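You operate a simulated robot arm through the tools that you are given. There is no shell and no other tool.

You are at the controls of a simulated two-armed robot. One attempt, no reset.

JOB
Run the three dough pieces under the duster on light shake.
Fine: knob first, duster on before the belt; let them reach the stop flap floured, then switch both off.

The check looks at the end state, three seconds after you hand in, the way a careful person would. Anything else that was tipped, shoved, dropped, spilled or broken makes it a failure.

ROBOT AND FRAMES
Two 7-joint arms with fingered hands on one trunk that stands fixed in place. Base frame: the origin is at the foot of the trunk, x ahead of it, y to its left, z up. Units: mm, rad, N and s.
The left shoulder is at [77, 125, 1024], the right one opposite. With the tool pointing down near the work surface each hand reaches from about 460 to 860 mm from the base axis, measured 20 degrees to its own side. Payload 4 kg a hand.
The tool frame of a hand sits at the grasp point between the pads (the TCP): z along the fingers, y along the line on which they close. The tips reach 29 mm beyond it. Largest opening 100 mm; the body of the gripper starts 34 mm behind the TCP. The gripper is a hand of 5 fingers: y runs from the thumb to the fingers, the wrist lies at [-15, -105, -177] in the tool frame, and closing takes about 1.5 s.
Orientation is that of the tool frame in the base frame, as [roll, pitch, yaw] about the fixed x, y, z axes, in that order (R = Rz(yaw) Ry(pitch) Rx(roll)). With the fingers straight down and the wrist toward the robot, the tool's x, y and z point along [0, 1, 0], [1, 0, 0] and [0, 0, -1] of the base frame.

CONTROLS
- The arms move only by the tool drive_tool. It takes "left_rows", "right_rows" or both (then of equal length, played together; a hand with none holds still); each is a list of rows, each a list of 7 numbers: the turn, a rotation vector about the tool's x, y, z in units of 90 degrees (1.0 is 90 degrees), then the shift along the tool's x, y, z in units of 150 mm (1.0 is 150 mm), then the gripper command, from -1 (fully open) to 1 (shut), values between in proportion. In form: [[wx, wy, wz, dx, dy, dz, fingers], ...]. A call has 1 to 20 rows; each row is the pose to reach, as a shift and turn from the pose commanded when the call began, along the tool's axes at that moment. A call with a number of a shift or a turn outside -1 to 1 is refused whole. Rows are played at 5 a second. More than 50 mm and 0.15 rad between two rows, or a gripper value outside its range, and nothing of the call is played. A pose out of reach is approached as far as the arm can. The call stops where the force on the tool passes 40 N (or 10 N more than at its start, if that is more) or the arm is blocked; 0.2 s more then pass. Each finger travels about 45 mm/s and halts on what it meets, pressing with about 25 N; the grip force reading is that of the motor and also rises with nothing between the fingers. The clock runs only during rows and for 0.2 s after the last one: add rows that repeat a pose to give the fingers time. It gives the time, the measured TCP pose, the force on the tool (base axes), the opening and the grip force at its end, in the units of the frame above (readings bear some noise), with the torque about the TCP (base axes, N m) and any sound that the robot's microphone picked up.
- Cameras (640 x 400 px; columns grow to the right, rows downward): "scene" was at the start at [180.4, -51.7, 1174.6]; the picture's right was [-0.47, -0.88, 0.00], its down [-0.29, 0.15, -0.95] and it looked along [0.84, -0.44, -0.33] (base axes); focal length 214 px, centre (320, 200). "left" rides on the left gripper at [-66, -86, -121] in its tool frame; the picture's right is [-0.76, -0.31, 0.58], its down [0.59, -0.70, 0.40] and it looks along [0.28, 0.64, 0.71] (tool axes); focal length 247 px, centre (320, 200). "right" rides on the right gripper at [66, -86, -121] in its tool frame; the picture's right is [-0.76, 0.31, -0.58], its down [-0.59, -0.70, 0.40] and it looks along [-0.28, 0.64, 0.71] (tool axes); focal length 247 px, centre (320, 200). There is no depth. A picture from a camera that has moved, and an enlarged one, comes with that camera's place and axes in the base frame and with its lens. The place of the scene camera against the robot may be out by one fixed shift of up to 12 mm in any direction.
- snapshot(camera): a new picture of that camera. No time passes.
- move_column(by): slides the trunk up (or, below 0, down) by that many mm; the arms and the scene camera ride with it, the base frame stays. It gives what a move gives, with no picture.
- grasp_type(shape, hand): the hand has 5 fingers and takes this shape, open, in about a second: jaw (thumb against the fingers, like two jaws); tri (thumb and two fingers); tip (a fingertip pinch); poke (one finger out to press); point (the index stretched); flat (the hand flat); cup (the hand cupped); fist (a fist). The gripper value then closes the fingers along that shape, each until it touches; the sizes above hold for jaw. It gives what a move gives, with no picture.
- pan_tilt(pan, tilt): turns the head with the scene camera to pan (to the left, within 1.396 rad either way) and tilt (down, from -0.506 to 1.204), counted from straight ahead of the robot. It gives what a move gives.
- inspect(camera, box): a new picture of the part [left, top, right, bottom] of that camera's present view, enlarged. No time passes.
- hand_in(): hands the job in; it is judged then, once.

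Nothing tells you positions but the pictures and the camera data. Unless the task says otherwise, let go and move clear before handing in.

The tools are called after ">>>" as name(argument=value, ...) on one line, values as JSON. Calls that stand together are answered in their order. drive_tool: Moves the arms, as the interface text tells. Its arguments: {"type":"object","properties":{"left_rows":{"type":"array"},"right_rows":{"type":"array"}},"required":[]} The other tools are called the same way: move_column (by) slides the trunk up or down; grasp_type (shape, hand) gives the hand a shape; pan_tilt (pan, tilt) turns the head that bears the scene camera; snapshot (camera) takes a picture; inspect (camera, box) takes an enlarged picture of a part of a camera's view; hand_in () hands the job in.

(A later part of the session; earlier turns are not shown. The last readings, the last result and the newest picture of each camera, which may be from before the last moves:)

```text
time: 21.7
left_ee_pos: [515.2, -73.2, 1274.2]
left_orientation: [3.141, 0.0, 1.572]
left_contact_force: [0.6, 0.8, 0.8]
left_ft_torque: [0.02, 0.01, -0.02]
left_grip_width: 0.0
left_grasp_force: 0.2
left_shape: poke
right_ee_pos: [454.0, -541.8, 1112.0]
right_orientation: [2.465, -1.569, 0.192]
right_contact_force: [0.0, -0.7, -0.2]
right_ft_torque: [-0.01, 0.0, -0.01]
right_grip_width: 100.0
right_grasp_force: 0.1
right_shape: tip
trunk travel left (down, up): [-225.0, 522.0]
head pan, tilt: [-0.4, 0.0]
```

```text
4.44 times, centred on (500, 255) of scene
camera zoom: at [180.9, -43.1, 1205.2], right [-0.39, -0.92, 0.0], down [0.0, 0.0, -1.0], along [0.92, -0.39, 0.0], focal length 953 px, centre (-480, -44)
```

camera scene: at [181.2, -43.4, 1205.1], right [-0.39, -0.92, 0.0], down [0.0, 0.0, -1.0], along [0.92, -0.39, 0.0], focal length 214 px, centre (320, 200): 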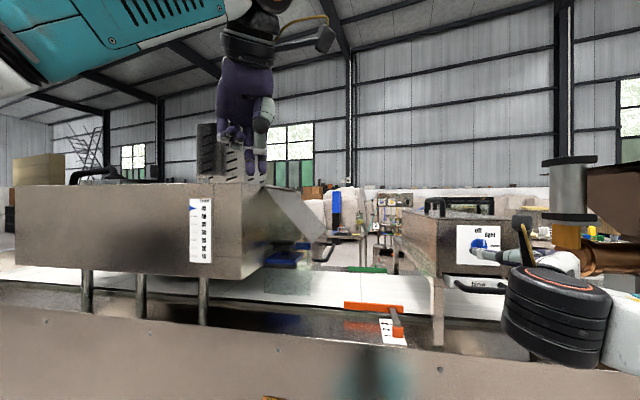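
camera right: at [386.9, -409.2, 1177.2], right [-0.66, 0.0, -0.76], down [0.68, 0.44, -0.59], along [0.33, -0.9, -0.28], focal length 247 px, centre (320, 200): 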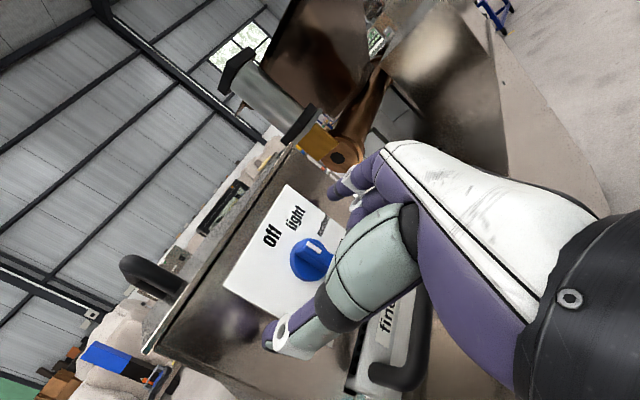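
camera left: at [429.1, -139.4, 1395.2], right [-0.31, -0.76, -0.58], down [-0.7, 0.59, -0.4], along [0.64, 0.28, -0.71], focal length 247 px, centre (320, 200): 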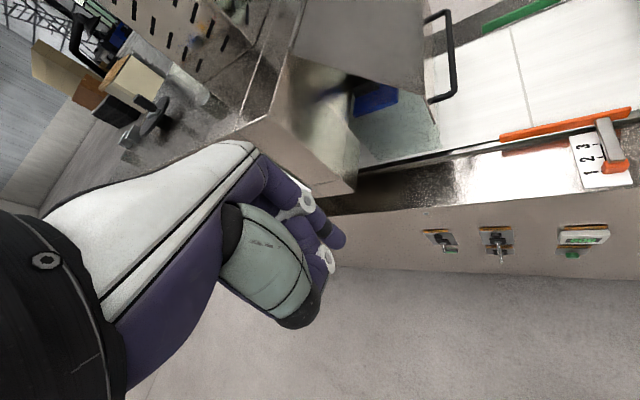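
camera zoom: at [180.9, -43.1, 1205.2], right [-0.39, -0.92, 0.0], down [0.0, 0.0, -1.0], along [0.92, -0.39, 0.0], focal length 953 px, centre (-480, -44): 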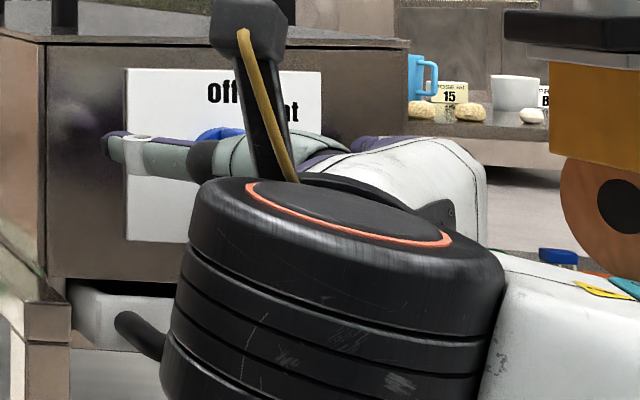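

Two views fix the knob disc at about 37 mm ahead, 9 mm lower than the hand axis. I'll drop 9 mm, nudge in 3 mm, then close the pinch on the bar's two sides.

>>> drive_tool(right_rows=[[0, 0, 0, -0.06, 0.007, 0.0, -1], [0, 0, 0, -0.06, 0.007, 0.02, -1], [0, 0, 0, -0.06, 0.007, 0.02, 0.0], [0, 0, 0, -0.06, 0.007, 0.02, 0.3], [0, 0, 0, -0.06, 0.007, 0.02, 0.4], [0, 0, 0, -0.06, 0.007, 0.02, 0.5], [0, 0, 0, -0.06, 0.007, 0.02, 0.5], [0, 0, 0, -0.06, 0.007, 0.02, 0.5]])

>>> snapshot(camera="right")

>>> inspect(camera="right", box=[190, 160, 390, 360])

>>> inspect(camera="scene", box=[440, 210, 560, 300])

```text
time: 23.5
left_ee_pos: [515.2, -72.5, 1274.2]
left_orientation: [-3.141, -0.001, 1.572]
left_contact_force: [-0.4, -0.1, -0.4]
left_ft_torque: [-0.03, -0.01, -0.04]
left_grip_width: 0.1
left_grasp_force: 0.1
left_shape: poke
right_ee_pos: [455.9, -543.5, 1103.2]
right_orientation: [1.969, -1.57, 0.688]
right_contact_force: [-0.2, -0.2, -0.2]
right_ft_torque: [0.01, 0.01, 0.0]
right_grip_width: 25.5
right_grasp_force: 0.1
right_shape: tip
trunk travel left (down, up): [-225.0, 522.0]
head pan, tilt: [-0.4, 0.0]
```

```text
taken
camera right: at [389.0, -411.9, 1168.6], right [-0.65, 0.0, -0.76], down [0.68, 0.44, -0.59], along [0.33, -0.9, -0.28], focal length 247 px, centre (320, 200)
```

right: 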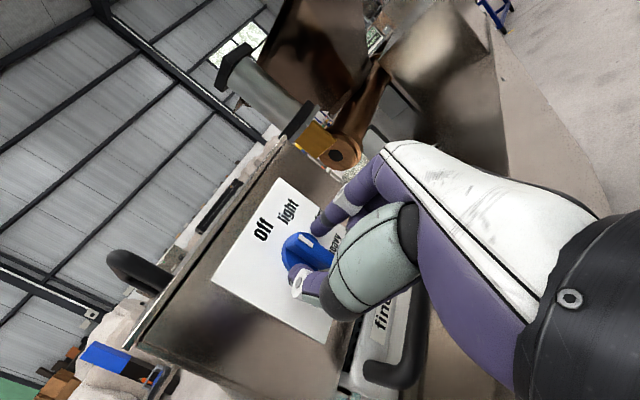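

```text
2.00 times, centred on (290, 260) of right
camera zoom: at [389.0, -411.9, 1168.6], right [-0.65, 0.0, -0.76], down [0.68, 0.44, -0.59], along [0.33, -0.9, -0.28], focal length 494 px, centre (380, 80)
```

zoom: 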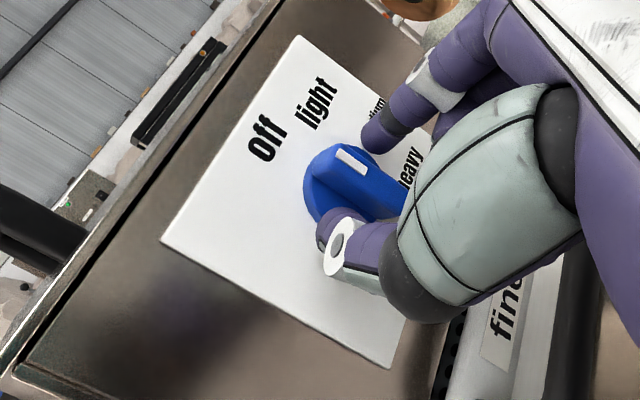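

```text
4.44 times, centred on (500, 255) of scene
camera zoom: at [181.0, -43.1, 1205.2], right [-0.39, -0.92, 0.0], down [0.0, 0.0, -1.0], along [0.92, -0.39, 0.0], focal length 953 px, centre (-480, -44)
```

zoom: 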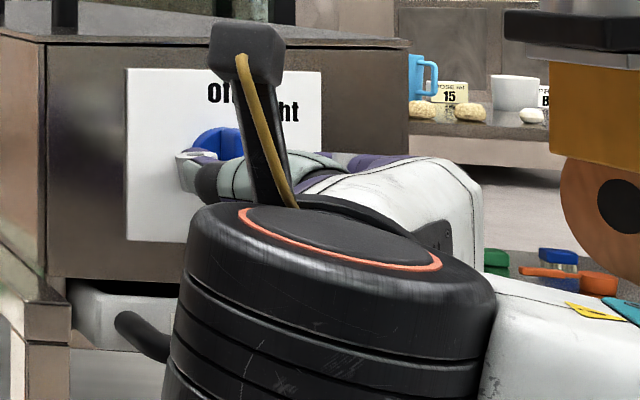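

Thumb and index straddle the bar at its middle. I'll close to grip it.

>>> drive_tool(right_rows=[[0, 0, 0, 0, 0, 0, 0.7], [0, 0, 0, 0, 0, 0, 0.85], [0, 0, 0, 0, 0, 0, 1], [0, 0, 0, 0, 0, 0, 1], [0, 0, 0, 0, 0, 0, 1]])

>>> inspect(camera="right", box=[190, 160, 390, 360])

```text
time: 24.7
left_ee_pos: [514.2, -73.6, 1274.4]
left_orientation: [3.142, 0.001, 1.571]
left_contact_force: [-1.0, 0.3, 1.0]
left_ft_torque: [0.01, 0.01, -0.03]
left_grip_width: 0.0
left_grasp_force: 0.1
left_shape: poke
right_ee_pos: [456.0, -542.4, 1102.6]
right_orientation: [2.709, -1.569, -0.051]
right_contact_force: [-0.8, 5.1, 0.0]
right_ft_torque: [0.05, 0.04, 0.29]
right_grip_width: 5.4
right_grasp_force: 25.3
right_shape: tip
trunk travel left (down, up): [-225.0, 522.0]
head pan, tilt: [-0.4, 0.0]
```

```text
2.00 times, centred on (290, 260) of right
camera zoom: at [388.9, -411.0, 1168.9], right [-0.65, -0.01, -0.76], down [0.68, 0.44, -0.59], along [0.33, -0.9, -0.28], focal length 494 px, centre (380, 80)
```

zoom: 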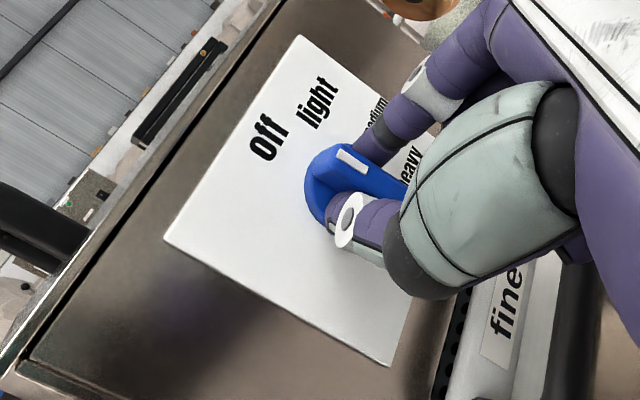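

The bar is held firmly (25 N). I'll turn it 45° clockwise toward "light" about the hand axis, which coincides with the knob axis within ~2 mm.

>>> drive_tool(right_rows=[[0, 0, 0.07, 0, 0, 0, 1], [0, 0, 0.14, 0, 0, 0, 1], [0, 0, 0.21, 0, 0, 0, 1], [0, 0, 0.28, 0, 0, 0, 1], [0, 0, 0.35, 0, 0, 0, 1], [0, 0, 0.42, 0, 0, 0, 1], [0, 0, 0.5, 0, 0, 0, 1], [0, 0, 0.5, 0, 0, 0, 1]])

>>> snapshot(camera="right")

>>> inspect(camera="right", box=[190, 160, 390, 360])

```text
time: 25.3
left_ee_pos: [514.4, -72.9, 1273.4]
left_orientation: [-3.139, -0.001, 1.572]
left_contact_force: [0.4, -0.1, -1.0]
left_ft_torque: [0.02, 0.02, -0.02]
left_grip_width: 0.3
left_grasp_force: 0.0
left_shape: poke
right_ee_pos: [454.7, -549.1, 1033.6]
right_orientation: [-3.03, -1.41, -0.629]
right_contact_force: [-17.2, 10.5, 9.8]
right_ft_torque: [0.02, 0.45, -0.54]
right_grip_width: 0.0
right_grasp_force: 24.8
right_shape: tip
right hand out of reach, approached as far as the arm can: row 2, 3
trunk travel left (down, up): [-225.0, 522.0]
head pan, tilt: [-0.4, 0.0]
stopped in row 3 (right hand): the force on the tool passed its limit at 47 N (the readings are from after the stop); the commanded pose is now the measured one
```

```text
taken
camera right: at [401.3, -422.6, 1119.3], right [-0.75, 0.08, -0.66], down [0.61, 0.47, -0.63], along [0.26, -0.88, -0.4], focal length 247 px, centre (320, 200)
```

right: 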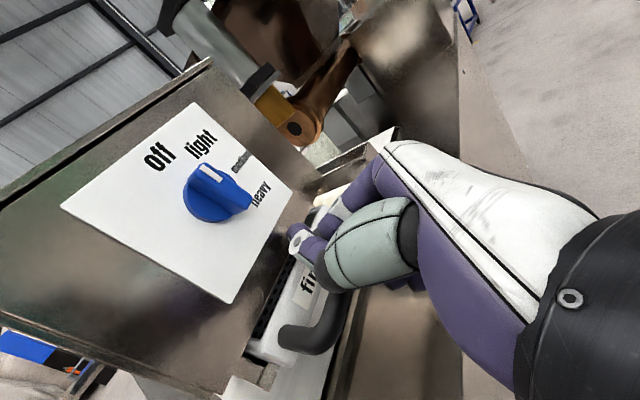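

```text
2.00 times, centred on (290, 260) of right
camera zoom: at [401.3, -422.6, 1119.3], right [-0.75, 0.08, -0.66], down [0.61, 0.47, -0.63], along [0.26, -0.88, -0.4], focal length 494 px, centre (380, 80)
```

zoom: 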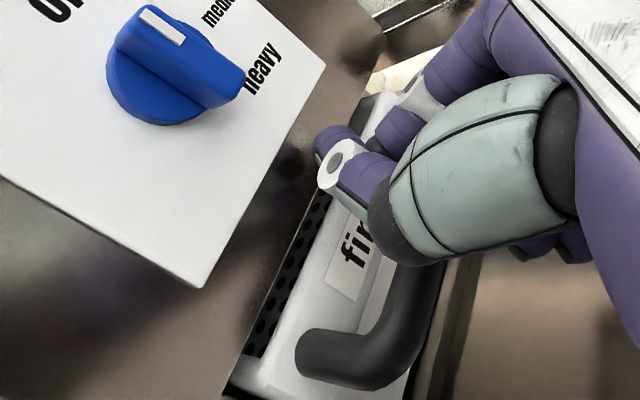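

The wrist couldn't roll further: the hand slipped off the knob, dropped 70 mm and its fingertips pressed the box face just under the plate; the knob still seems on "off". I back straight off the surface a little first, then check nothing moved.

>>> drive_tool(right_rows=[[0, 0, 0, 0, 0, -0.04, 1], [0, 0, 0, 0, 0, -0.08, 1], [0, 0, 0, 0, 0, -0.12, 1]])

>>> snapshot(camera="right")

>>> snapshot(camera="scene")

```text
time: 26.1
left_ee_pos: [516.1, -74.2, 1271.9]
left_orientation: [-3.138, -0.002, 1.569]
left_contact_force: [0.6, 0.7, 0.3]
left_ft_torque: [-0.02, 0.0, 0.02]
left_grip_width: 0.0
left_grasp_force: 0.0
left_shape: poke
right_ee_pos: [441.3, -542.4, 1033.0]
right_orientation: [-3.031, -1.403, -0.624]
right_contact_force: [0.1, -0.8, 0.7]
right_ft_torque: [0.01, 0.0, -0.02]
right_grip_width: 0.0
right_grasp_force: 25.4
right_shape: tip
trunk travel left (down, up): [-225.0, 522.0]
head pan, tilt: [-0.4, 0.0]
```

```text
taken
camera right: at [388.3, -415.1, 1119.8], right [-0.75, 0.09, -0.66], down [0.61, 0.48, -0.64], along [0.26, -0.88, -0.41], focal length 247 px, centre (320, 200)
```

right: 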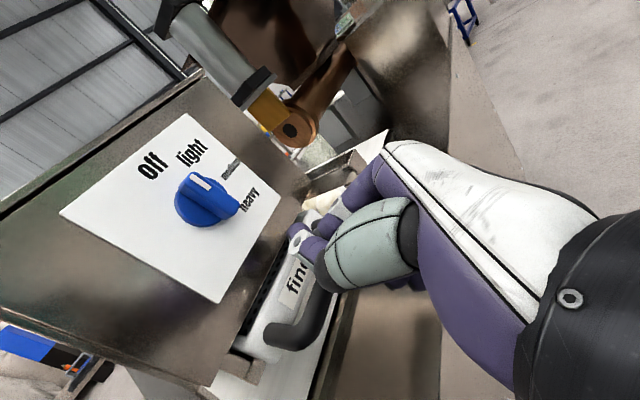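

```text
taken
camera scene: at [181.0, -43.2, 1205.2], right [-0.39, -0.92, 0.0], down [0.0, 0.0, -1.0], along [0.92, -0.39, 0.0], focal length 214 px, centre (320, 200)
```

scene: 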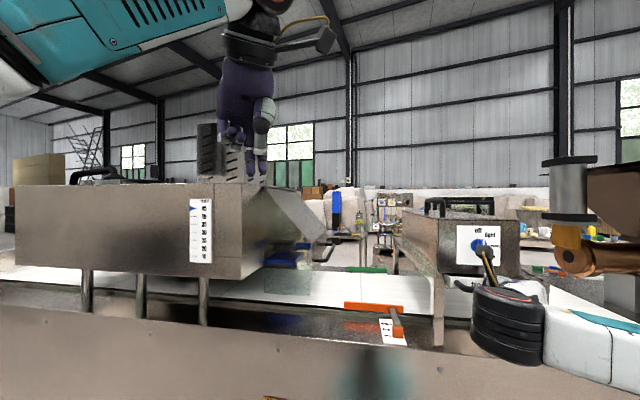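

Contact is gone and the knob still reads "off". I'll back away, re-level the hand, and park its closed fingertips left of and above the knob centre, to push the bar's top to the right instead of rolling the wrist.

>>> drive_tool(right_rows=[[0, 0, 0, 0, 0, -0.17, 1], [0.005, 0.025, -0.003, 0.16, -0.065, -0.2, 1], [0.012, 0.065, -0.008, 0.33, -0.13, -0.21, 1], [0.0199, 0.1008, -0.013, 0.49, -0.196, -0.226, 1], [0.0199, 0.1008, -0.013, 0.49, -0.196, -0.226, 1]])

>>> snapshot(camera="right")

>>> inspect(camera="right", box=[190, 160, 390, 360])

```text
time: 27.3
left_ee_pos: [515.2, -73.9, 1273.4]
left_orientation: [-3.139, -0.001, 1.573]
left_contact_force: [0.4, 0.5, -0.7]
left_ft_torque: [-0.04, 0.01, 0.02]
left_grip_width: 0.1
left_grasp_force: 0.1
left_shape: poke
right_ee_pos: [437.2, -508.3, 1111.7]
right_orientation: [3.053, -1.562, -0.396]
right_contact_force: [-0.2, 0.5, -0.2]
right_ft_torque: [-0.01, -0.03, 0.01]
right_grip_width: 0.1
right_grasp_force: 25.1
right_shape: tip
trunk travel left (down, up): [-225.0, 522.0]
head pan, tilt: [-0.4, 0.0]
```

```text
taken
camera right: at [370.1, -375.2, 1178.8], right [-0.66, 0.0, -0.75], down [0.67, 0.44, -0.59], along [0.33, -0.9, -0.29], focal length 247 px, centre (320, 200)
```

right: 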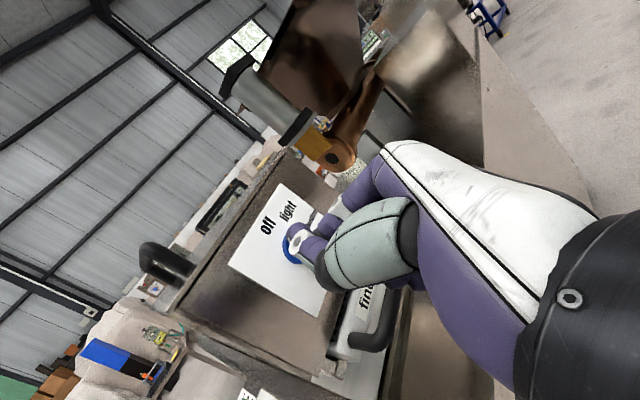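

```text
2.00 times, centred on (290, 260) of right
camera zoom: at [370.1, -375.2, 1178.8], right [-0.66, 0.0, -0.75], down [0.67, 0.44, -0.59], along [0.33, -0.9, -0.29], focal length 494 px, centre (380, 80)
```

zoom: 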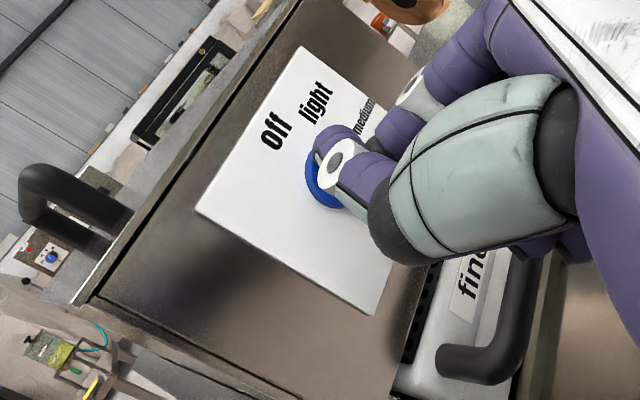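

Hand is level, about 23 mm left and 9 mm above the knob axis. I move in so the fingertips lie beside the bar's upper half.

>>> drive_tool(right_rows=[[0, 0, 0, 0.02, 0, 0.08, 1], [0, 0, 0, 0.02, 0, 0.15, 1], [0, 0, 0, 0.02, 0, 0.22, 1], [0, 0, 0, 0.02, 0, 0.22, 1]])

>>> inspect(camera="right", box=[230, 160, 390, 320])

>>> snapshot(camera="scene")

```text
time: 28.3
left_ee_pos: [513.5, -74.3, 1273.8]
left_orientation: [-3.14, -0.002, 1.572]
left_contact_force: [-0.3, 0.2, -0.8]
left_ft_torque: [-0.02, 0.01, 0.0]
left_grip_width: 0.0
left_grasp_force: 0.1
left_shape: poke
right_ee_pos: [465.8, -522.1, 1114.8]
right_orientation: [-3.016, -1.562, -0.609]
right_contact_force: [0.7, -0.1, -0.3]
right_ft_torque: [-0.03, 0.02, 0.04]
right_grip_width: 0.3
right_grasp_force: 24.9
right_shape: tip
trunk travel left (down, up): [-225.0, 522.0]
head pan, tilt: [-0.4, 0.0]
```

```text
2.50 times, centred on (310, 240) of right
camera zoom: at [399.5, -390.4, 1181.4], right [-0.66, 0.0, -0.75], down [0.67, 0.44, -0.59], along [0.33, -0.9, -0.29], focal length 617 px, centre (345, 100)
```

zoom: 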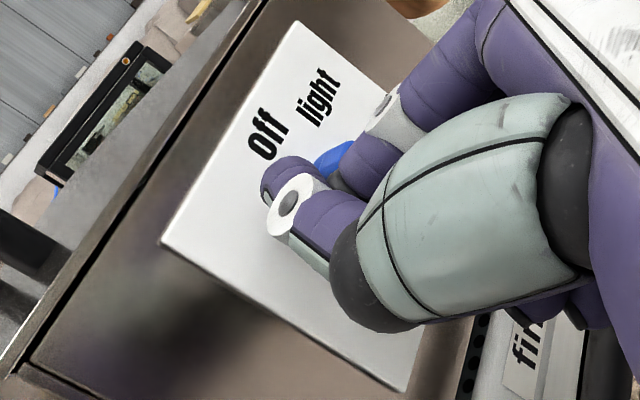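

```text
taken
camera scene: at [180.9, -43.1, 1205.2], right [-0.39, -0.92, 0.0], down [0.0, 0.0, -1.0], along [0.92, -0.39, 0.0], focal length 214 px, centre (320, 200)
```

scene: 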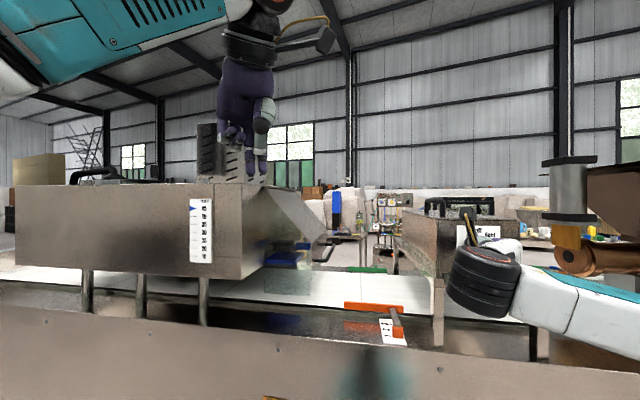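

Fingertips are beside the bar with no contact. Now I push right in a shallow arc in small steps, watching force.

>>> drive_tool(right_rows=[[0, 0, 0, 0, 0.03, 0, 1], [0, 0, 0, 0.005, 0.055, 0, 1], [0, 0, 0, 0.012, 0.075, 0, 1], [0, 0, 0, 0.02, 0.09, 0, 1]])

>>> inspect(camera="right", box=[230, 160, 390, 320])

```text
time: 29.3
left_ee_pos: [514.2, -74.4, 1273.6]
left_orientation: [-3.14, -0.002, 1.57]
left_contact_force: [0.0, 1.4, 0.3]
left_ft_torque: [-0.01, -0.02, -0.01]
left_grip_width: 0.4
left_grasp_force: 0.1
left_shape: poke
right_ee_pos: [461.0, -532.9, 1117.4]
right_orientation: [2.979, -1.562, -0.319]
right_contact_force: [-0.9, 0.3, 0.8]
right_ft_torque: [0.0, 0.02, 0.02]
right_grip_width: 0.0
right_grasp_force: 24.6
right_shape: tip
trunk travel left (down, up): [-225.0, 522.0]
head pan, tilt: [-0.4, 0.0]
```

```text
2.50 times, centred on (310, 240) of right
camera zoom: at [393.0, -402.4, 1184.5], right [-0.66, 0.0, -0.75], down [0.67, 0.44, -0.59], along [0.33, -0.9, -0.29], focal length 617 px, centre (345, 100)
```

zoom: 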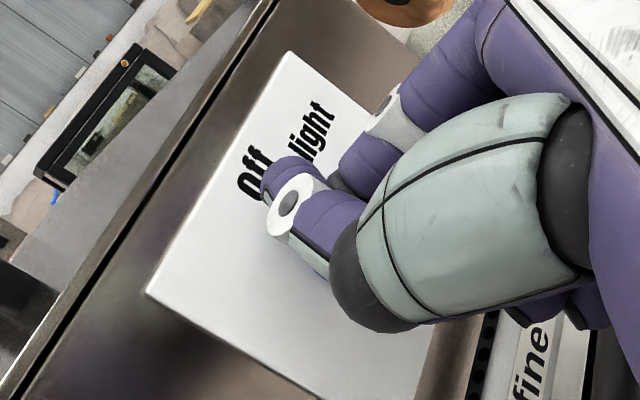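

No force yet; I continue the push a few more millimetres.

>>> drive_tool(right_rows=[[0, 0, 0, 0.004, 0.02, 0, 1], [0, 0, 0, 0.01, 0.045, 0, 1], [0, 0, 0, 0.01, 0.045, 0, 1]])

>>> inspect(camera="right", box=[230, 160, 390, 320])

```text
time: 30.1
left_ee_pos: [515.6, -72.4, 1273.0]
left_orientation: [-3.14, 0.0, 1.572]
left_contact_force: [0.3, -0.2, -0.5]
left_ft_torque: [-0.02, 0.01, -0.02]
left_grip_width: 0.0
left_grasp_force: 0.0
left_shape: poke
right_ee_pos: [458.0, -540.0, 1120.3]
right_orientation: [2.967, -1.565, -0.308]
right_contact_force: [0.2, 3.2, 1.8]
right_ft_torque: [-0.01, -0.02, 0.07]
right_grip_width: 0.0
right_grasp_force: 25.2
right_shape: tip
trunk travel left (down, up): [-225.0, 522.0]
head pan, tilt: [-0.4, 0.0]
```

```text
2.50 times, centred on (310, 240) of right
camera zoom: at [389.8, -407.7, 1186.6], right [-0.66, 0.0, -0.75], down [0.67, 0.44, -0.59], along [0.33, -0.9, -0.29], focal length 617 px, centre (345, 100)
```

zoom: 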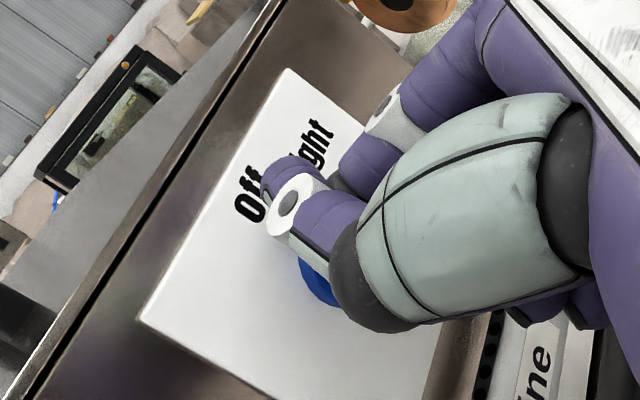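

A light reaction (about 3 N left, 2 N up) shows the bar is turning. A little more.

>>> drive_tool(right_rows=[[0, 0, 0, 0.003, 0.015, 0, 1], [0, 0, 0, 0.003, 0.03, 0, 1], [0, 0, 0, 0.003, 0.03, 0, 1]])

```text
time: 30.9
left_ee_pos: [515.0, -73.5, 1273.7]
left_orientation: [-3.141, -0.002, 1.572]
left_contact_force: [-0.6, -0.1, -0.2]
left_ft_torque: [0.04, -0.03, 0.03]
left_grip_width: 0.0
left_grasp_force: 0.0
left_shape: poke
right_ee_pos: [455.1, -543.9, 1121.1]
right_orientation: [-3.074, -1.562, -0.552]
right_contact_force: [-0.4, 1.0, 1.8]
right_ft_torque: [-0.02, 0.0, 0.05]
right_grip_width: 0.0
right_grasp_force: 25.0
right_shape: tip
trunk travel left (down, up): [-225.0, 522.0]
head pan, tilt: [-0.4, 0.0]
```

The force direction suggests the bar has turned noticeably. I'll back off the way I came and look.

>>> drive_tool(right_rows=[[0, 0, 0, 0.02, -0.05, 0, 1], [0, 0, 0, 0.03, -0.12, -0.1, 1], [0, 0, 0, 0.03, -0.15, -0.3, 1], [0, 0, 0, 0.2, -0.15, -0.35, 1]])

>>> snapshot(camera="right")

>>> inspect(camera="right", box=[190, 200, 350, 300])

>>> inspect(camera="scene", box=[430, 210, 550, 300])

```text
time: 31.9
left_ee_pos: [515.9, -73.6, 1273.2]
left_orientation: [-3.14, -0.001, 1.571]
left_contact_force: [0.1, -0.4, -0.1]
left_ft_torque: [0.01, -0.01, -0.02]
left_grip_width: 0.0
left_grasp_force: 0.2
left_shape: poke
right_ee_pos: [419.2, -500.6, 1149.3]
right_orientation: [-3.132, -1.561, -0.492]
right_contact_force: [0.7, 0.0, 0.1]
right_ft_torque: [0.01, 0.03, -0.02]
right_grip_width: 0.0
right_grasp_force: 25.0
right_shape: tip
trunk travel left (down, up): [-225.0, 522.0]
head pan, tilt: [-0.4, 0.0]
```

```text
taken
camera right: at [352.2, -368.2, 1217.0], right [-0.66, 0.0, -0.75], down [0.67, 0.44, -0.59], along [0.33, -0.9, -0.29], focal length 247 px, centre (320, 200)
```

right: 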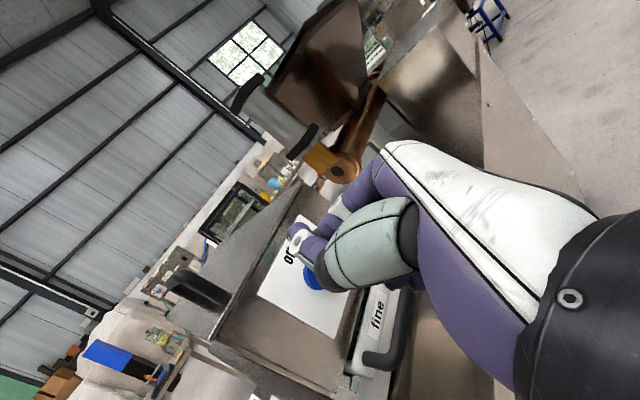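

```text
4.00 times, centred on (270, 250) of right
camera zoom: at [352.2, -368.2, 1217.0], right [-0.66, 0.0, -0.75], down [0.67, 0.44, -0.59], along [0.33, -0.9, -0.29], focal length 988 px, centre (520, 0)
```

zoom: 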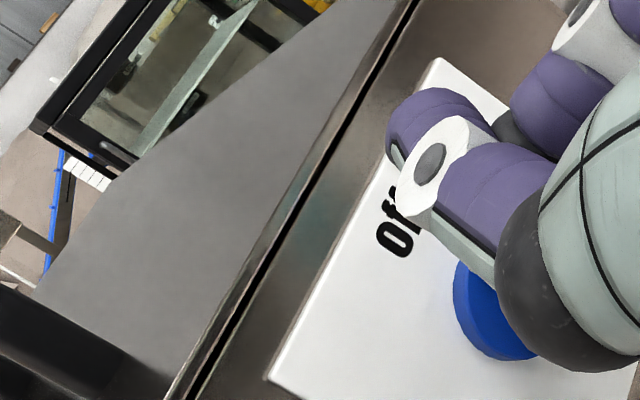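

```text
4.44 times, centred on (490, 255) of scene
camera zoom: at [181.1, -43.1, 1205.2], right [-0.39, -0.92, 0.0], down [0.0, 0.0, -1.0], along [0.92, -0.39, 0.0], focal length 953 px, centre (-436, -44)
```

zoom: 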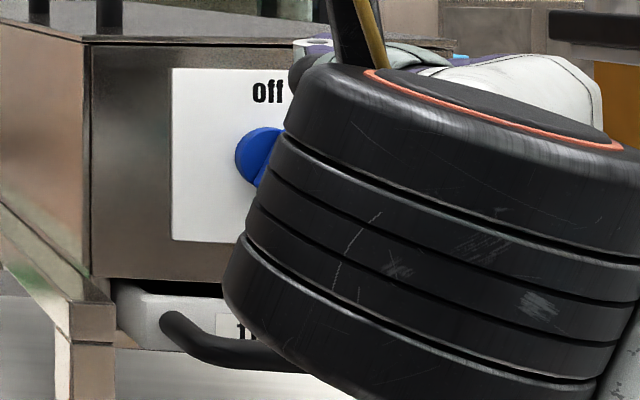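

The hand hides the knob. I'll lower it 55 mm while clear of the box to get a view.

>>> drive_tool(right_rows=[[0, 0, 0, -0.18, 0, 0, 1], [0, 0, 0, -0.36, 0.05, 0, 1]])

>>> snapshot(camera="right")

>>> inspect(camera="right", box=[190, 200, 350, 300])

```text
time: 32.5
left_ee_pos: [516.6, -74.8, 1273.3]
left_orientation: [-3.14, -0.001, 1.571]
left_contact_force: [1.0, 0.3, -0.2]
left_ft_torque: [0.02, 0.0, -0.01]
left_grip_width: 0.0
left_grasp_force: 0.0
left_shape: poke
right_ee_pos: [415.4, -506.0, 1096.0]
right_orientation: [-3.011, -1.562, -0.613]
right_contact_force: [-0.1, 0.5, -0.4]
right_ft_torque: [-0.04, 0.0, 0.03]
right_grip_width: 0.0
right_grasp_force: 25.1
right_shape: tip
trunk travel left (down, up): [-225.0, 522.0]
head pan, tilt: [-0.4, 0.0]
```

```text
taken
camera right: at [348.2, -374.6, 1162.6], right [-0.66, 0.0, -0.75], down [0.68, 0.44, -0.59], along [0.33, -0.9, -0.29], focal length 247 px, centre (320, 200)
```

right: 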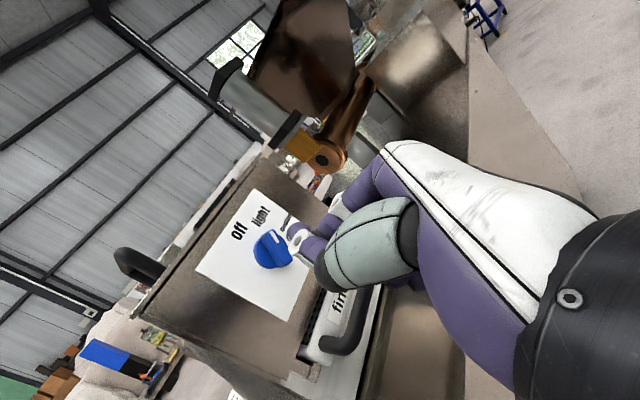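

```text
4.00 times, centred on (270, 250) of right
camera zoom: at [348.2, -374.6, 1162.6], right [-0.66, 0.0, -0.75], down [0.68, 0.44, -0.59], along [0.33, -0.9, -0.29], focal length 988 px, centre (520, 0)
```

zoom: 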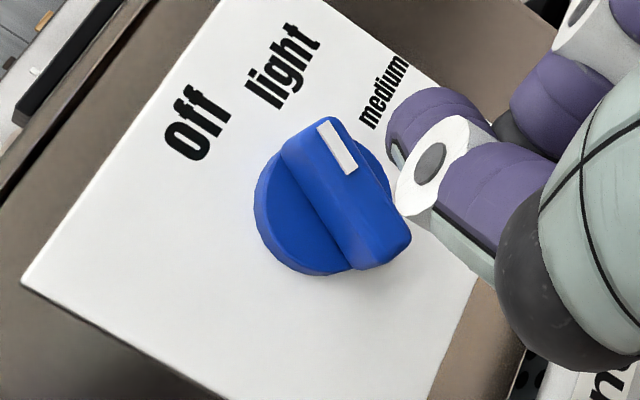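

The pointer now sits at about 30°, short of the 45° "light" mark; last time I pushed too high on the bar. I'll re-enter a bit lower and push further right.

>>> drive_tool(right_rows=[[0, 0, 0, 0.14, -0.033, 0, 1], [0, 0, 0, 0.14, -0.033, 0.15, 1], [0, 0, 0, 0.14, -0.033, 0.27, 1], [0, 0, 0, 0.14, -0.033, 0.347, 1], [0, 0, 0, 0.14, 0.0, 0.347, 1], [0, 0, 0, 0.14, 0.03, 0.347, 1], [0, 0, 0, 0.14, 0.06, 0.347, 1], [0, 0, 0, 0.14, 0.06, 0.347, 1]])

>>> inspect(camera="right", box=[230, 160, 390, 320])

```text
time: 34.3
left_ee_pos: [516.7, -73.8, 1272.6]
left_orientation: [-3.139, -0.002, 1.571]
left_contact_force: [0.0, 0.1, -0.2]
left_ft_torque: [-0.01, -0.02, -0.01]
left_grip_width: 0.2
left_grasp_force: 0.2
left_shape: poke
right_ee_pos: [458.5, -539.6, 1116.9]
right_orientation: [3.134, -1.562, -0.475]
right_contact_force: [-0.4, 0.2, -0.2]
right_ft_torque: [-0.02, -0.01, 0.02]
right_grip_width: 0.1
right_grasp_force: 25.3
right_shape: tip
trunk travel left (down, up): [-225.0, 522.0]
head pan, tilt: [-0.4, 0.0]
```

```text
2.50 times, centred on (310, 240) of right
camera zoom: at [390.0, -407.0, 1183.7], right [-0.66, 0.0, -0.75], down [0.67, 0.44, -0.59], along [0.33, -0.9, -0.29], focal length 617 px, centre (345, 100)
```

zoom: 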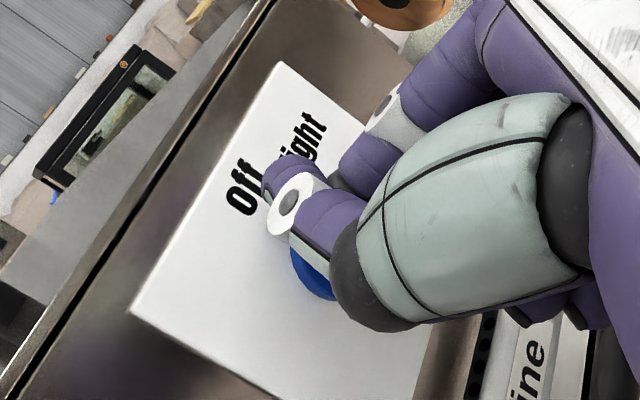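

Still no contact force at u≈263. I push on a few millimetres.

>>> drive_tool(right_rows=[[0, 0, 0, 0, 0.017, 0, 1], [0, 0, 0, 0, 0.033, 0, 1], [0, 0, 0, 0, 0.033, 0, 1]])

```text
time: 35.1
left_ee_pos: [515.8, -74.1, 1273.0]
left_orientation: [-3.141, -0.002, 1.572]
left_contact_force: [0.1, -0.3, -0.5]
left_ft_torque: [0.02, -0.02, -0.02]
left_grip_width: 0.1
left_grasp_force: 0.0
left_shape: poke
right_ee_pos: [455.0, -541.8, 1116.7]
right_orientation: [3.066, -1.563, -0.407]
right_contact_force: [0.2, 1.7, 1.2]
right_ft_torque: [-0.02, -0.01, 0.02]
right_grip_width: 0.0
right_grasp_force: 25.3
right_shape: tip
trunk travel left (down, up): [-225.0, 522.0]
head pan, tilt: [-0.4, 0.0]
```

>>> drive_tool(right_rows=[[0, 0, 0, 0, 0.012, 0, 1], [0, 0, 0, 0, 0.024, 0, 1], [0, 0, 0, 0, 0.024, 0, 1]])

>>> drive_tool(right_rows=[[0, 0, 0, 0.01, -0.05, 0, 1], [0, 0, 0, 0.01, -0.12, -0.1, 1], [0, 0, 0, 0.0, -0.12, -0.3, 1], [0, 0, 0, -0.15, -0.09, -0.36, 1]])

>>> inspect(camera="right", box=[190, 200, 350, 300])

```text
time: 35.9
left_ee_pos: [515.2, -73.4, 1272.8]
left_orientation: [-3.139, -0.002, 1.57]
left_contact_force: [0.1, -0.5, 0.2]
left_ft_torque: [-0.01, -0.01, -0.01]
left_grip_width: 0.1
left_grasp_force: 0.1
left_shape: poke
right_ee_pos: [453.3, -546.2, 1115.9]
right_orientation: [-2.969, -1.563, -0.656]
right_contact_force: [0.3, 0.0, -0.7]
right_ft_torque: [-0.01, 0.01, 0.02]
right_grip_width: 0.0
right_grasp_force: 24.7
right_shape: tip
trunk travel left (down, up): [-225.0, 522.0]
head pan, tilt: [-0.4, 0.0]
```

```text
time: 36.9
left_ee_pos: [515.2, -74.6, 1272.9]
left_orientation: [-3.14, -0.003, 1.571]
left_contact_force: [-0.4, 0.4, -0.5]
left_ft_torque: [0.01, 0.01, -0.02]
left_grip_width: 0.0
left_grasp_force: 0.2
left_shape: poke
right_ee_pos: [411.3, -507.9, 1094.7]
right_orientation: [3.081, -1.561, -0.425]
right_contact_force: [-0.6, -0.3, 0.7]
right_ft_torque: [0.01, -0.02, 0.01]
right_grip_width: 0.0
right_grasp_force: 25.1
right_shape: tip
trunk travel left (down, up): [-225.0, 522.0]
head pan, tilt: [-0.4, 0.0]
```

```text
4.00 times, centred on (270, 250) of right
camera zoom: at [344.6, -377.1, 1161.2], right [-0.66, 0.0, -0.75], down [0.68, 0.44, -0.59], along [0.33, -0.9, -0.29], focal length 988 px, centre (520, 0)
```

zoom: 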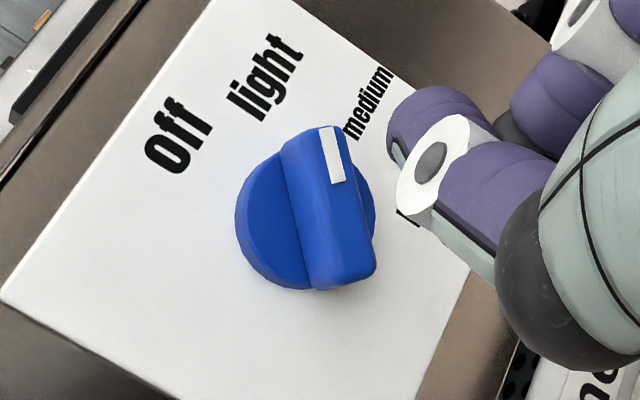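

The pointer now looks close to "light" (I estimate 45–51°). I'll raise the hand out of the head camera's sight line for a frontal check of the knob and the drawer.

>>> drive_tool(right_rows=[[0, 0, 0, 0.2, 0, -0.05, 1], [0, 0, 0, 0.4, 0, -0.05, 1], [0, 0, 0, 0.65, 0, -0.05, 1], [0, 0, 0, 0.95, 0, -0.05, 1]])

>>> drive_tool(right_rows=[[0, 0, 0, 0.3, 0, 0, 1], [0, 0, 0, 0.6, 0, 0, 1]])

>>> pan_tilt(pan=-0.9, tilt=0.2)

>>> snapshot(camera="scene")

>>> inspect(camera="scene", box=[310, 165, 374, 225])

```text
time: 38.1
left_ee_pos: [514.6, -73.5, 1273.6]
left_orientation: [-3.141, -0.001, 1.571]
left_contact_force: [0.6, -0.2, -0.5]
left_ft_torque: [-0.03, -0.02, -0.03]
left_grip_width: 0.0
left_grasp_force: 0.0
left_shape: poke
right_ee_pos: [428.0, -504.3, 1186.2]
right_orientation: [2.734, -1.455, -0.068]
right_contact_force: [-0.9, -0.2, 0.0]
right_ft_torque: [0.04, 0.01, 0.01]
right_grip_width: 0.0
right_grasp_force: 25.1
right_shape: tip
right hand out of reach, approached as far as the arm can: row 4
trunk travel left (down, up): [-225.0, 522.0]
head pan, tilt: [-0.4, 0.0]
stopped in row 4 (right hand): the arm was blocked; the commanded pose is now the measured one
```

```text
time: 38.7
left_ee_pos: [516.2, -73.9, 1272.8]
left_orientation: [-3.14, -0.002, 1.572]
left_contact_force: [-0.2, 0.0, 0.1]
left_ft_torque: [0.05, 0.01, 0.03]
left_grip_width: 0.2
left_grasp_force: 0.0
left_shape: poke
right_ee_pos: [440.2, -506.4, 1276.5]
right_orientation: [2.732, -1.455, -0.067]
right_contact_force: [-0.1, 0.3, 0.8]
right_ft_torque: [0.0, -0.01, -0.01]
right_grip_width: 0.2
right_grasp_force: 24.7
right_shape: tip
trunk travel left (down, up): [-225.0, 522.0]
head pan, tilt: [-0.4, 0.0]
```

```text
time: 39.6
left_ee_pos: [515.5, -72.6, 1273.2]
left_orientation: [-3.141, -0.002, 1.571]
left_contact_force: [0.0, -0.4, -0.2]
left_ft_torque: [-0.01, 0.01, 0.0]
left_grip_width: 0.0
left_grasp_force: 0.0
left_shape: poke
right_ee_pos: [440.6, -505.0, 1274.1]
right_orientation: [2.74, -1.453, -0.073]
right_contact_force: [0.4, 0.1, 0.2]
right_ft_torque: [-0.02, 0.03, -0.05]
right_grip_width: 0.0
right_grasp_force: 24.9
right_shape: tip
trunk travel left (down, up): [-225.0, 522.0]
head pan, tilt: [-0.901, 0.201]
```

```text
taken
camera scene: at [156.0, -81.1, 1186.8], right [-0.78, -0.62, 0.0], down [-0.12, 0.16, -0.98], along [0.61, -0.77, -0.2], focal length 214 px, centre (320, 200)
```

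scene: 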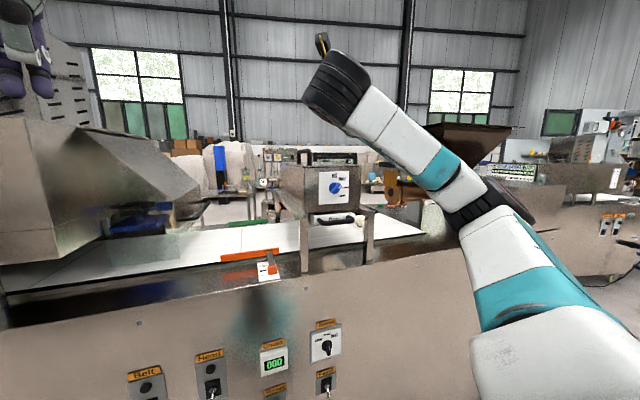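

```text
6.67 times, centred on (342, 195) of scene
camera zoom: at [156.0, -81.1, 1186.8], right [-0.78, -0.62, 0.0], down [-0.12, 0.16, -0.98], along [0.61, -0.77, -0.2], focal length 1430 px, centre (173, 233)
```

zoom: 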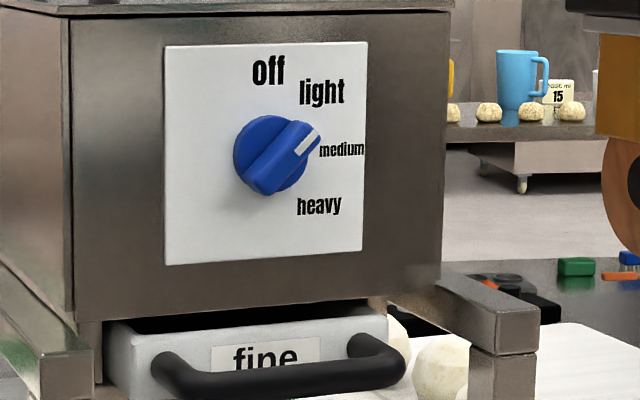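

The drawer hasn't moved. I'll zoom further on the knob to measure its angle.

>>> inspect(camera="scene", box=[326, 176, 352, 200])

>>> inspect(camera="scene", box=[290, 200, 390, 260])

```text
16.00 times, centred on (339, 188) of scene
camera zoom: at [156.0, -81.1, 1186.8], right [-0.78, -0.62, 0.0], down [-0.12, 0.16, -0.98], along [0.61, -0.77, -0.2], focal length 3432 px, centre (16, 392)
```

zoom: 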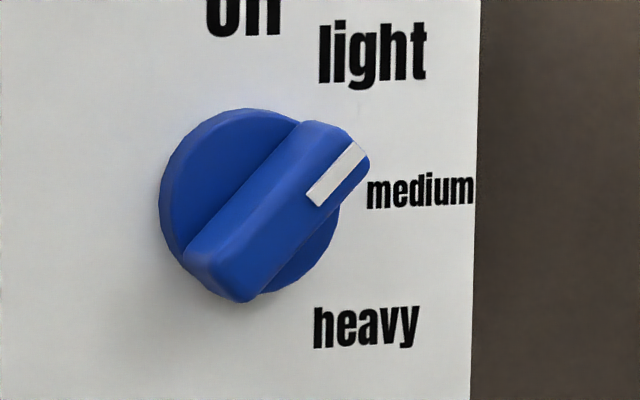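

```text
6.40 times, centred on (340, 230) of scene
camera zoom: at [156.0, -81.1, 1186.8], right [-0.78, -0.62, 0.0], down [-0.12, 0.16, -0.98], along [0.61, -0.77, -0.2], focal length 1373 px, centre (192, 8)
```

zoom: 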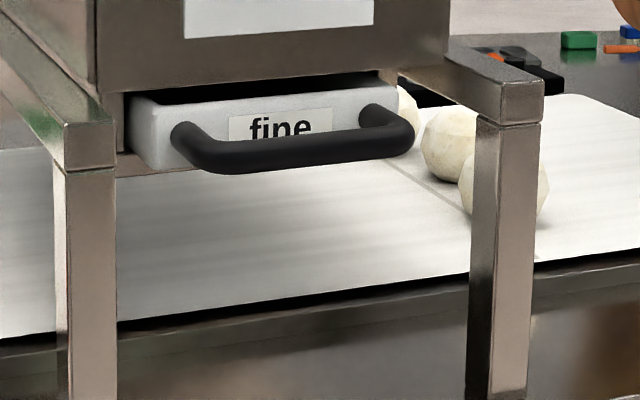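

The knob measures 45° – squarely on "light" – and the sieve drawer, box and dough look undisturbed. Next is the Duster toggle; I move the left hand aside and bring the right hand to free space in front of the panel.

>>> drive_tool(left_rows=[[0, 0, 0, 0.25, 0, 0, -1], [0, 0, 0, 0.5, 0, 0, -1], [0, 0, 0, 0.75, 0, 0, -1], [0, 0, 0, 1.0, 0, 0, -1]], right_rows=[[-0.002, 0.017, 0.007, -0.06, -0.155, -0.05, 1], [-0.004, 0.034, 0.015, -0.12, -0.31, -0.09, 1], [-0.006, 0.051, 0.022, -0.18, -0.465, -0.12, 1], [-0.0074, 0.0687, 0.0296, -0.24, -0.62, -0.15, 1]])

>>> drive_tool(right_rows=[[0, 0, 0, -0.08, -0.2, -0.05, 1], [0, 0, 0, -0.16, -0.4, -0.1, 1], [0, 0, 0, -0.24, -0.62, -0.15, 1]])

>>> snapshot(camera="right")

>>> snapshot(camera="scene")

```text
time: 40.6
left_ee_pos: [515.7, 76.5, 1273.8]
left_orientation: [-3.14, -0.003, 1.571]
left_contact_force: [-0.2, 0.7, -1.0]
left_ft_torque: [-0.01, 0.0, -0.01]
left_grip_width: 0.1
left_grasp_force: 0.0
left_shape: poke
right_ee_pos: [483.8, -442.7, 1242.5]
right_orientation: [2.484, -1.566, 0.175]
right_contact_force: [0.0, -0.4, 0.1]
right_ft_torque: [0.06, -0.01, -0.02]
right_grip_width: 0.0
right_grasp_force: 25.1
right_shape: tip
right hand out of reach, approached as far as the arm can: row 2, 3, 4
trunk travel left (down, up): [-225.0, 522.0]
head pan, tilt: [-0.901, 0.201]
```

```text
time: 41.4
left_ee_pos: [515.7, 75.9, 1273.9]
left_orientation: [-3.14, -0.002, 1.569]
left_contact_force: [-0.4, 0.1, -0.6]
left_ft_torque: [0.01, -0.01, 0.04]
left_grip_width: 0.0
left_grasp_force: 0.0
left_shape: poke
right_ee_pos: [535.0, -423.3, 1242.9]
right_orientation: [1.583, -1.566, 1.081]
right_contact_force: [-0.6, -0.8, -0.6]
right_ft_torque: [0.04, 0.02, -0.01]
right_grip_width: 0.0
right_grasp_force: 24.9
right_shape: tip
right hand out of reach, approached as far as the arm can: row 1, 2, 3
trunk travel left (down, up): [-225.0, 522.0]
head pan, tilt: [-0.901, 0.201]
```

```text
taken
camera right: at [467.6, -292.0, 1308.8], right [-0.66, -0.01, -0.76], down [0.68, 0.44, -0.59], along [0.34, -0.9, -0.28], focal length 247 px, centre (320, 200)
```

right: 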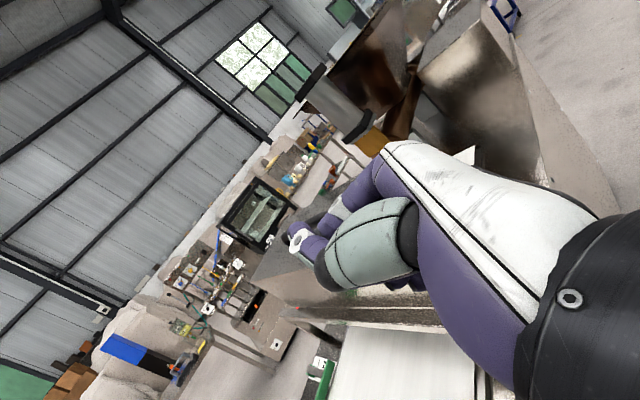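

```text
taken
camera scene: at [156.3, -81.0, 1186.7], right [-0.78, -0.62, 0.0], down [-0.12, 0.16, -0.98], along [0.61, -0.77, -0.2], focal length 214 px, centre (320, 200)
```

scene: 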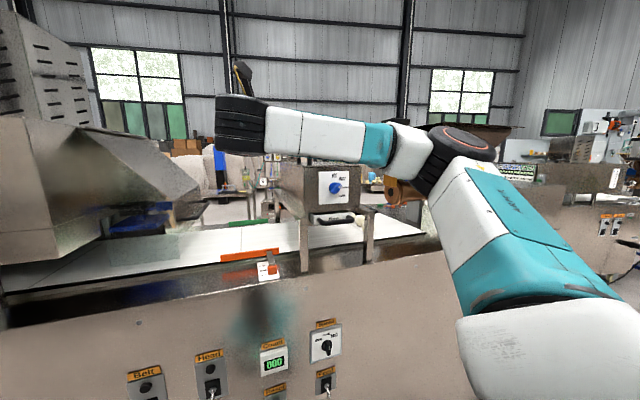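

The right arm is near its joint limits on the left side, so the left hand — whose forearm naturally lines up with the panel's normal — will work the toggles. First I retreat the right hand to its earlier free pose.

>>> drive_tool(right_rows=[[0, 0, 0, 0.06, 0.2, -0.08, 1], [0, 0, 0, 0.11, 0.4, -0.16, 1], [0, 0, 0, 0.16, 0.6, -0.24, 1], [0, 0, 0, 0.213, 0.78, -0.305, 1]])

```text
time: 42.4
left_ee_pos: [516.1, 76.4, 1273.6]
left_orientation: [-3.14, 0.0, 1.571]
left_contact_force: [0.6, 0.6, -0.2]
left_ft_torque: [0.01, 0.02, 0.0]
left_grip_width: 0.3
left_grasp_force: 0.0
left_shape: poke
right_ee_pos: [439.0, -505.9, 1276.5]
right_orientation: [-0.385, -1.57, 3.038]
right_contact_force: [0.3, 0.6, 0.3]
right_ft_torque: [0.01, 0.01, 0.01]
right_grip_width: 0.0
right_grasp_force: 25.0
right_shape: tip
trunk travel left (down, up): [-225.0, 522.0]
head pan, tilt: [-0.901, 0.201]
```

>>> drive_tool(right_rows=[[0.055, -0.0331, -0.055, 0.03, 0, 0, 1], [0.11, -0.0663, -0.11, 0.06, -0.02, -0.02, 1], [0.165, -0.0994, -0.165, 0.09, -0.04, -0.05, 1], [0.22, -0.1325, -0.22, 0.12, -0.07, -0.09, 1], [0.275, -0.1657, -0.275, 0.15, -0.1, -0.13, 1], [0.33, -0.1988, -0.33, 0.18, -0.13, -0.18, 1], [0.385, -0.2319, -0.385, 0.21, -0.16, -0.23, 1], [0.44, -0.2651, -0.44, 0.24, -0.19, -0.28, 1], [0.495, -0.2982, -0.495, 0.27, -0.22, -0.33, 1], [0.55, -0.3313, -0.55, 0.3, -0.25, -0.38, 1], [0.605, -0.3645, -0.605, 0.33, -0.28, -0.43, 1], [0.66, -0.3976, -0.66, 0.36, -0.31, -0.48, 1], [0.715, -0.4307, -0.715, 0.38, -0.34, -0.53, 1], [0.77, -0.4639, -0.77, 0.4, -0.37, -0.58, 1], [0.825, -0.497, -0.825, 0.41, -0.4, -0.63, 1], [0.88, -0.5301, -0.88, 0.42, -0.43, -0.68, 1], [0.935, -0.5633, -0.935, 0.43, -0.46, -0.72, 1], [0.99, -0.5964, -0.99, 0.443, -0.496, -0.759, 1]])

>>> snapshot(camera="scene")

```text
time: 46.2
left_ee_pos: [516.1, 76.8, 1273.4]
left_orientation: [-3.139, -0.001, 1.571]
left_contact_force: [0.4, 0.3, -0.6]
left_ft_torque: [-0.02, 0.02, 0.01]
left_grip_width: 0.0
left_grasp_force: 0.1
left_shape: poke
right_ee_pos: [399.5, -379.8, 1327.7]
right_orientation: [3.138, -0.002, 1.571]
right_contact_force: [0.8, -0.1, 0.2]
right_ft_torque: [0.0, 0.0, 0.05]
right_grip_width: 0.0
right_grasp_force: 24.4
right_shape: tip
right hand out of reach, approached as far as the arm can: row 17, 18
trunk travel left (down, up): [-225.0, 522.0]
head pan, tilt: [-0.901, 0.201]
```

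```text
taken
camera scene: at [156.1, -80.5, 1186.7], right [-0.78, -0.62, 0.0], down [-0.12, 0.16, -0.98], along [0.61, -0.77, -0.2], focal length 214 px, centre (320, 200)
```

scene: 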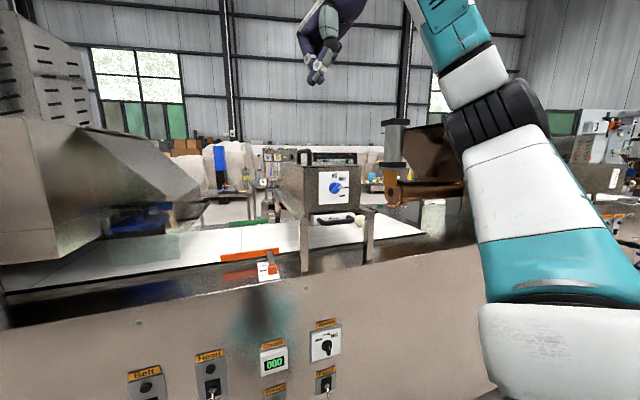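

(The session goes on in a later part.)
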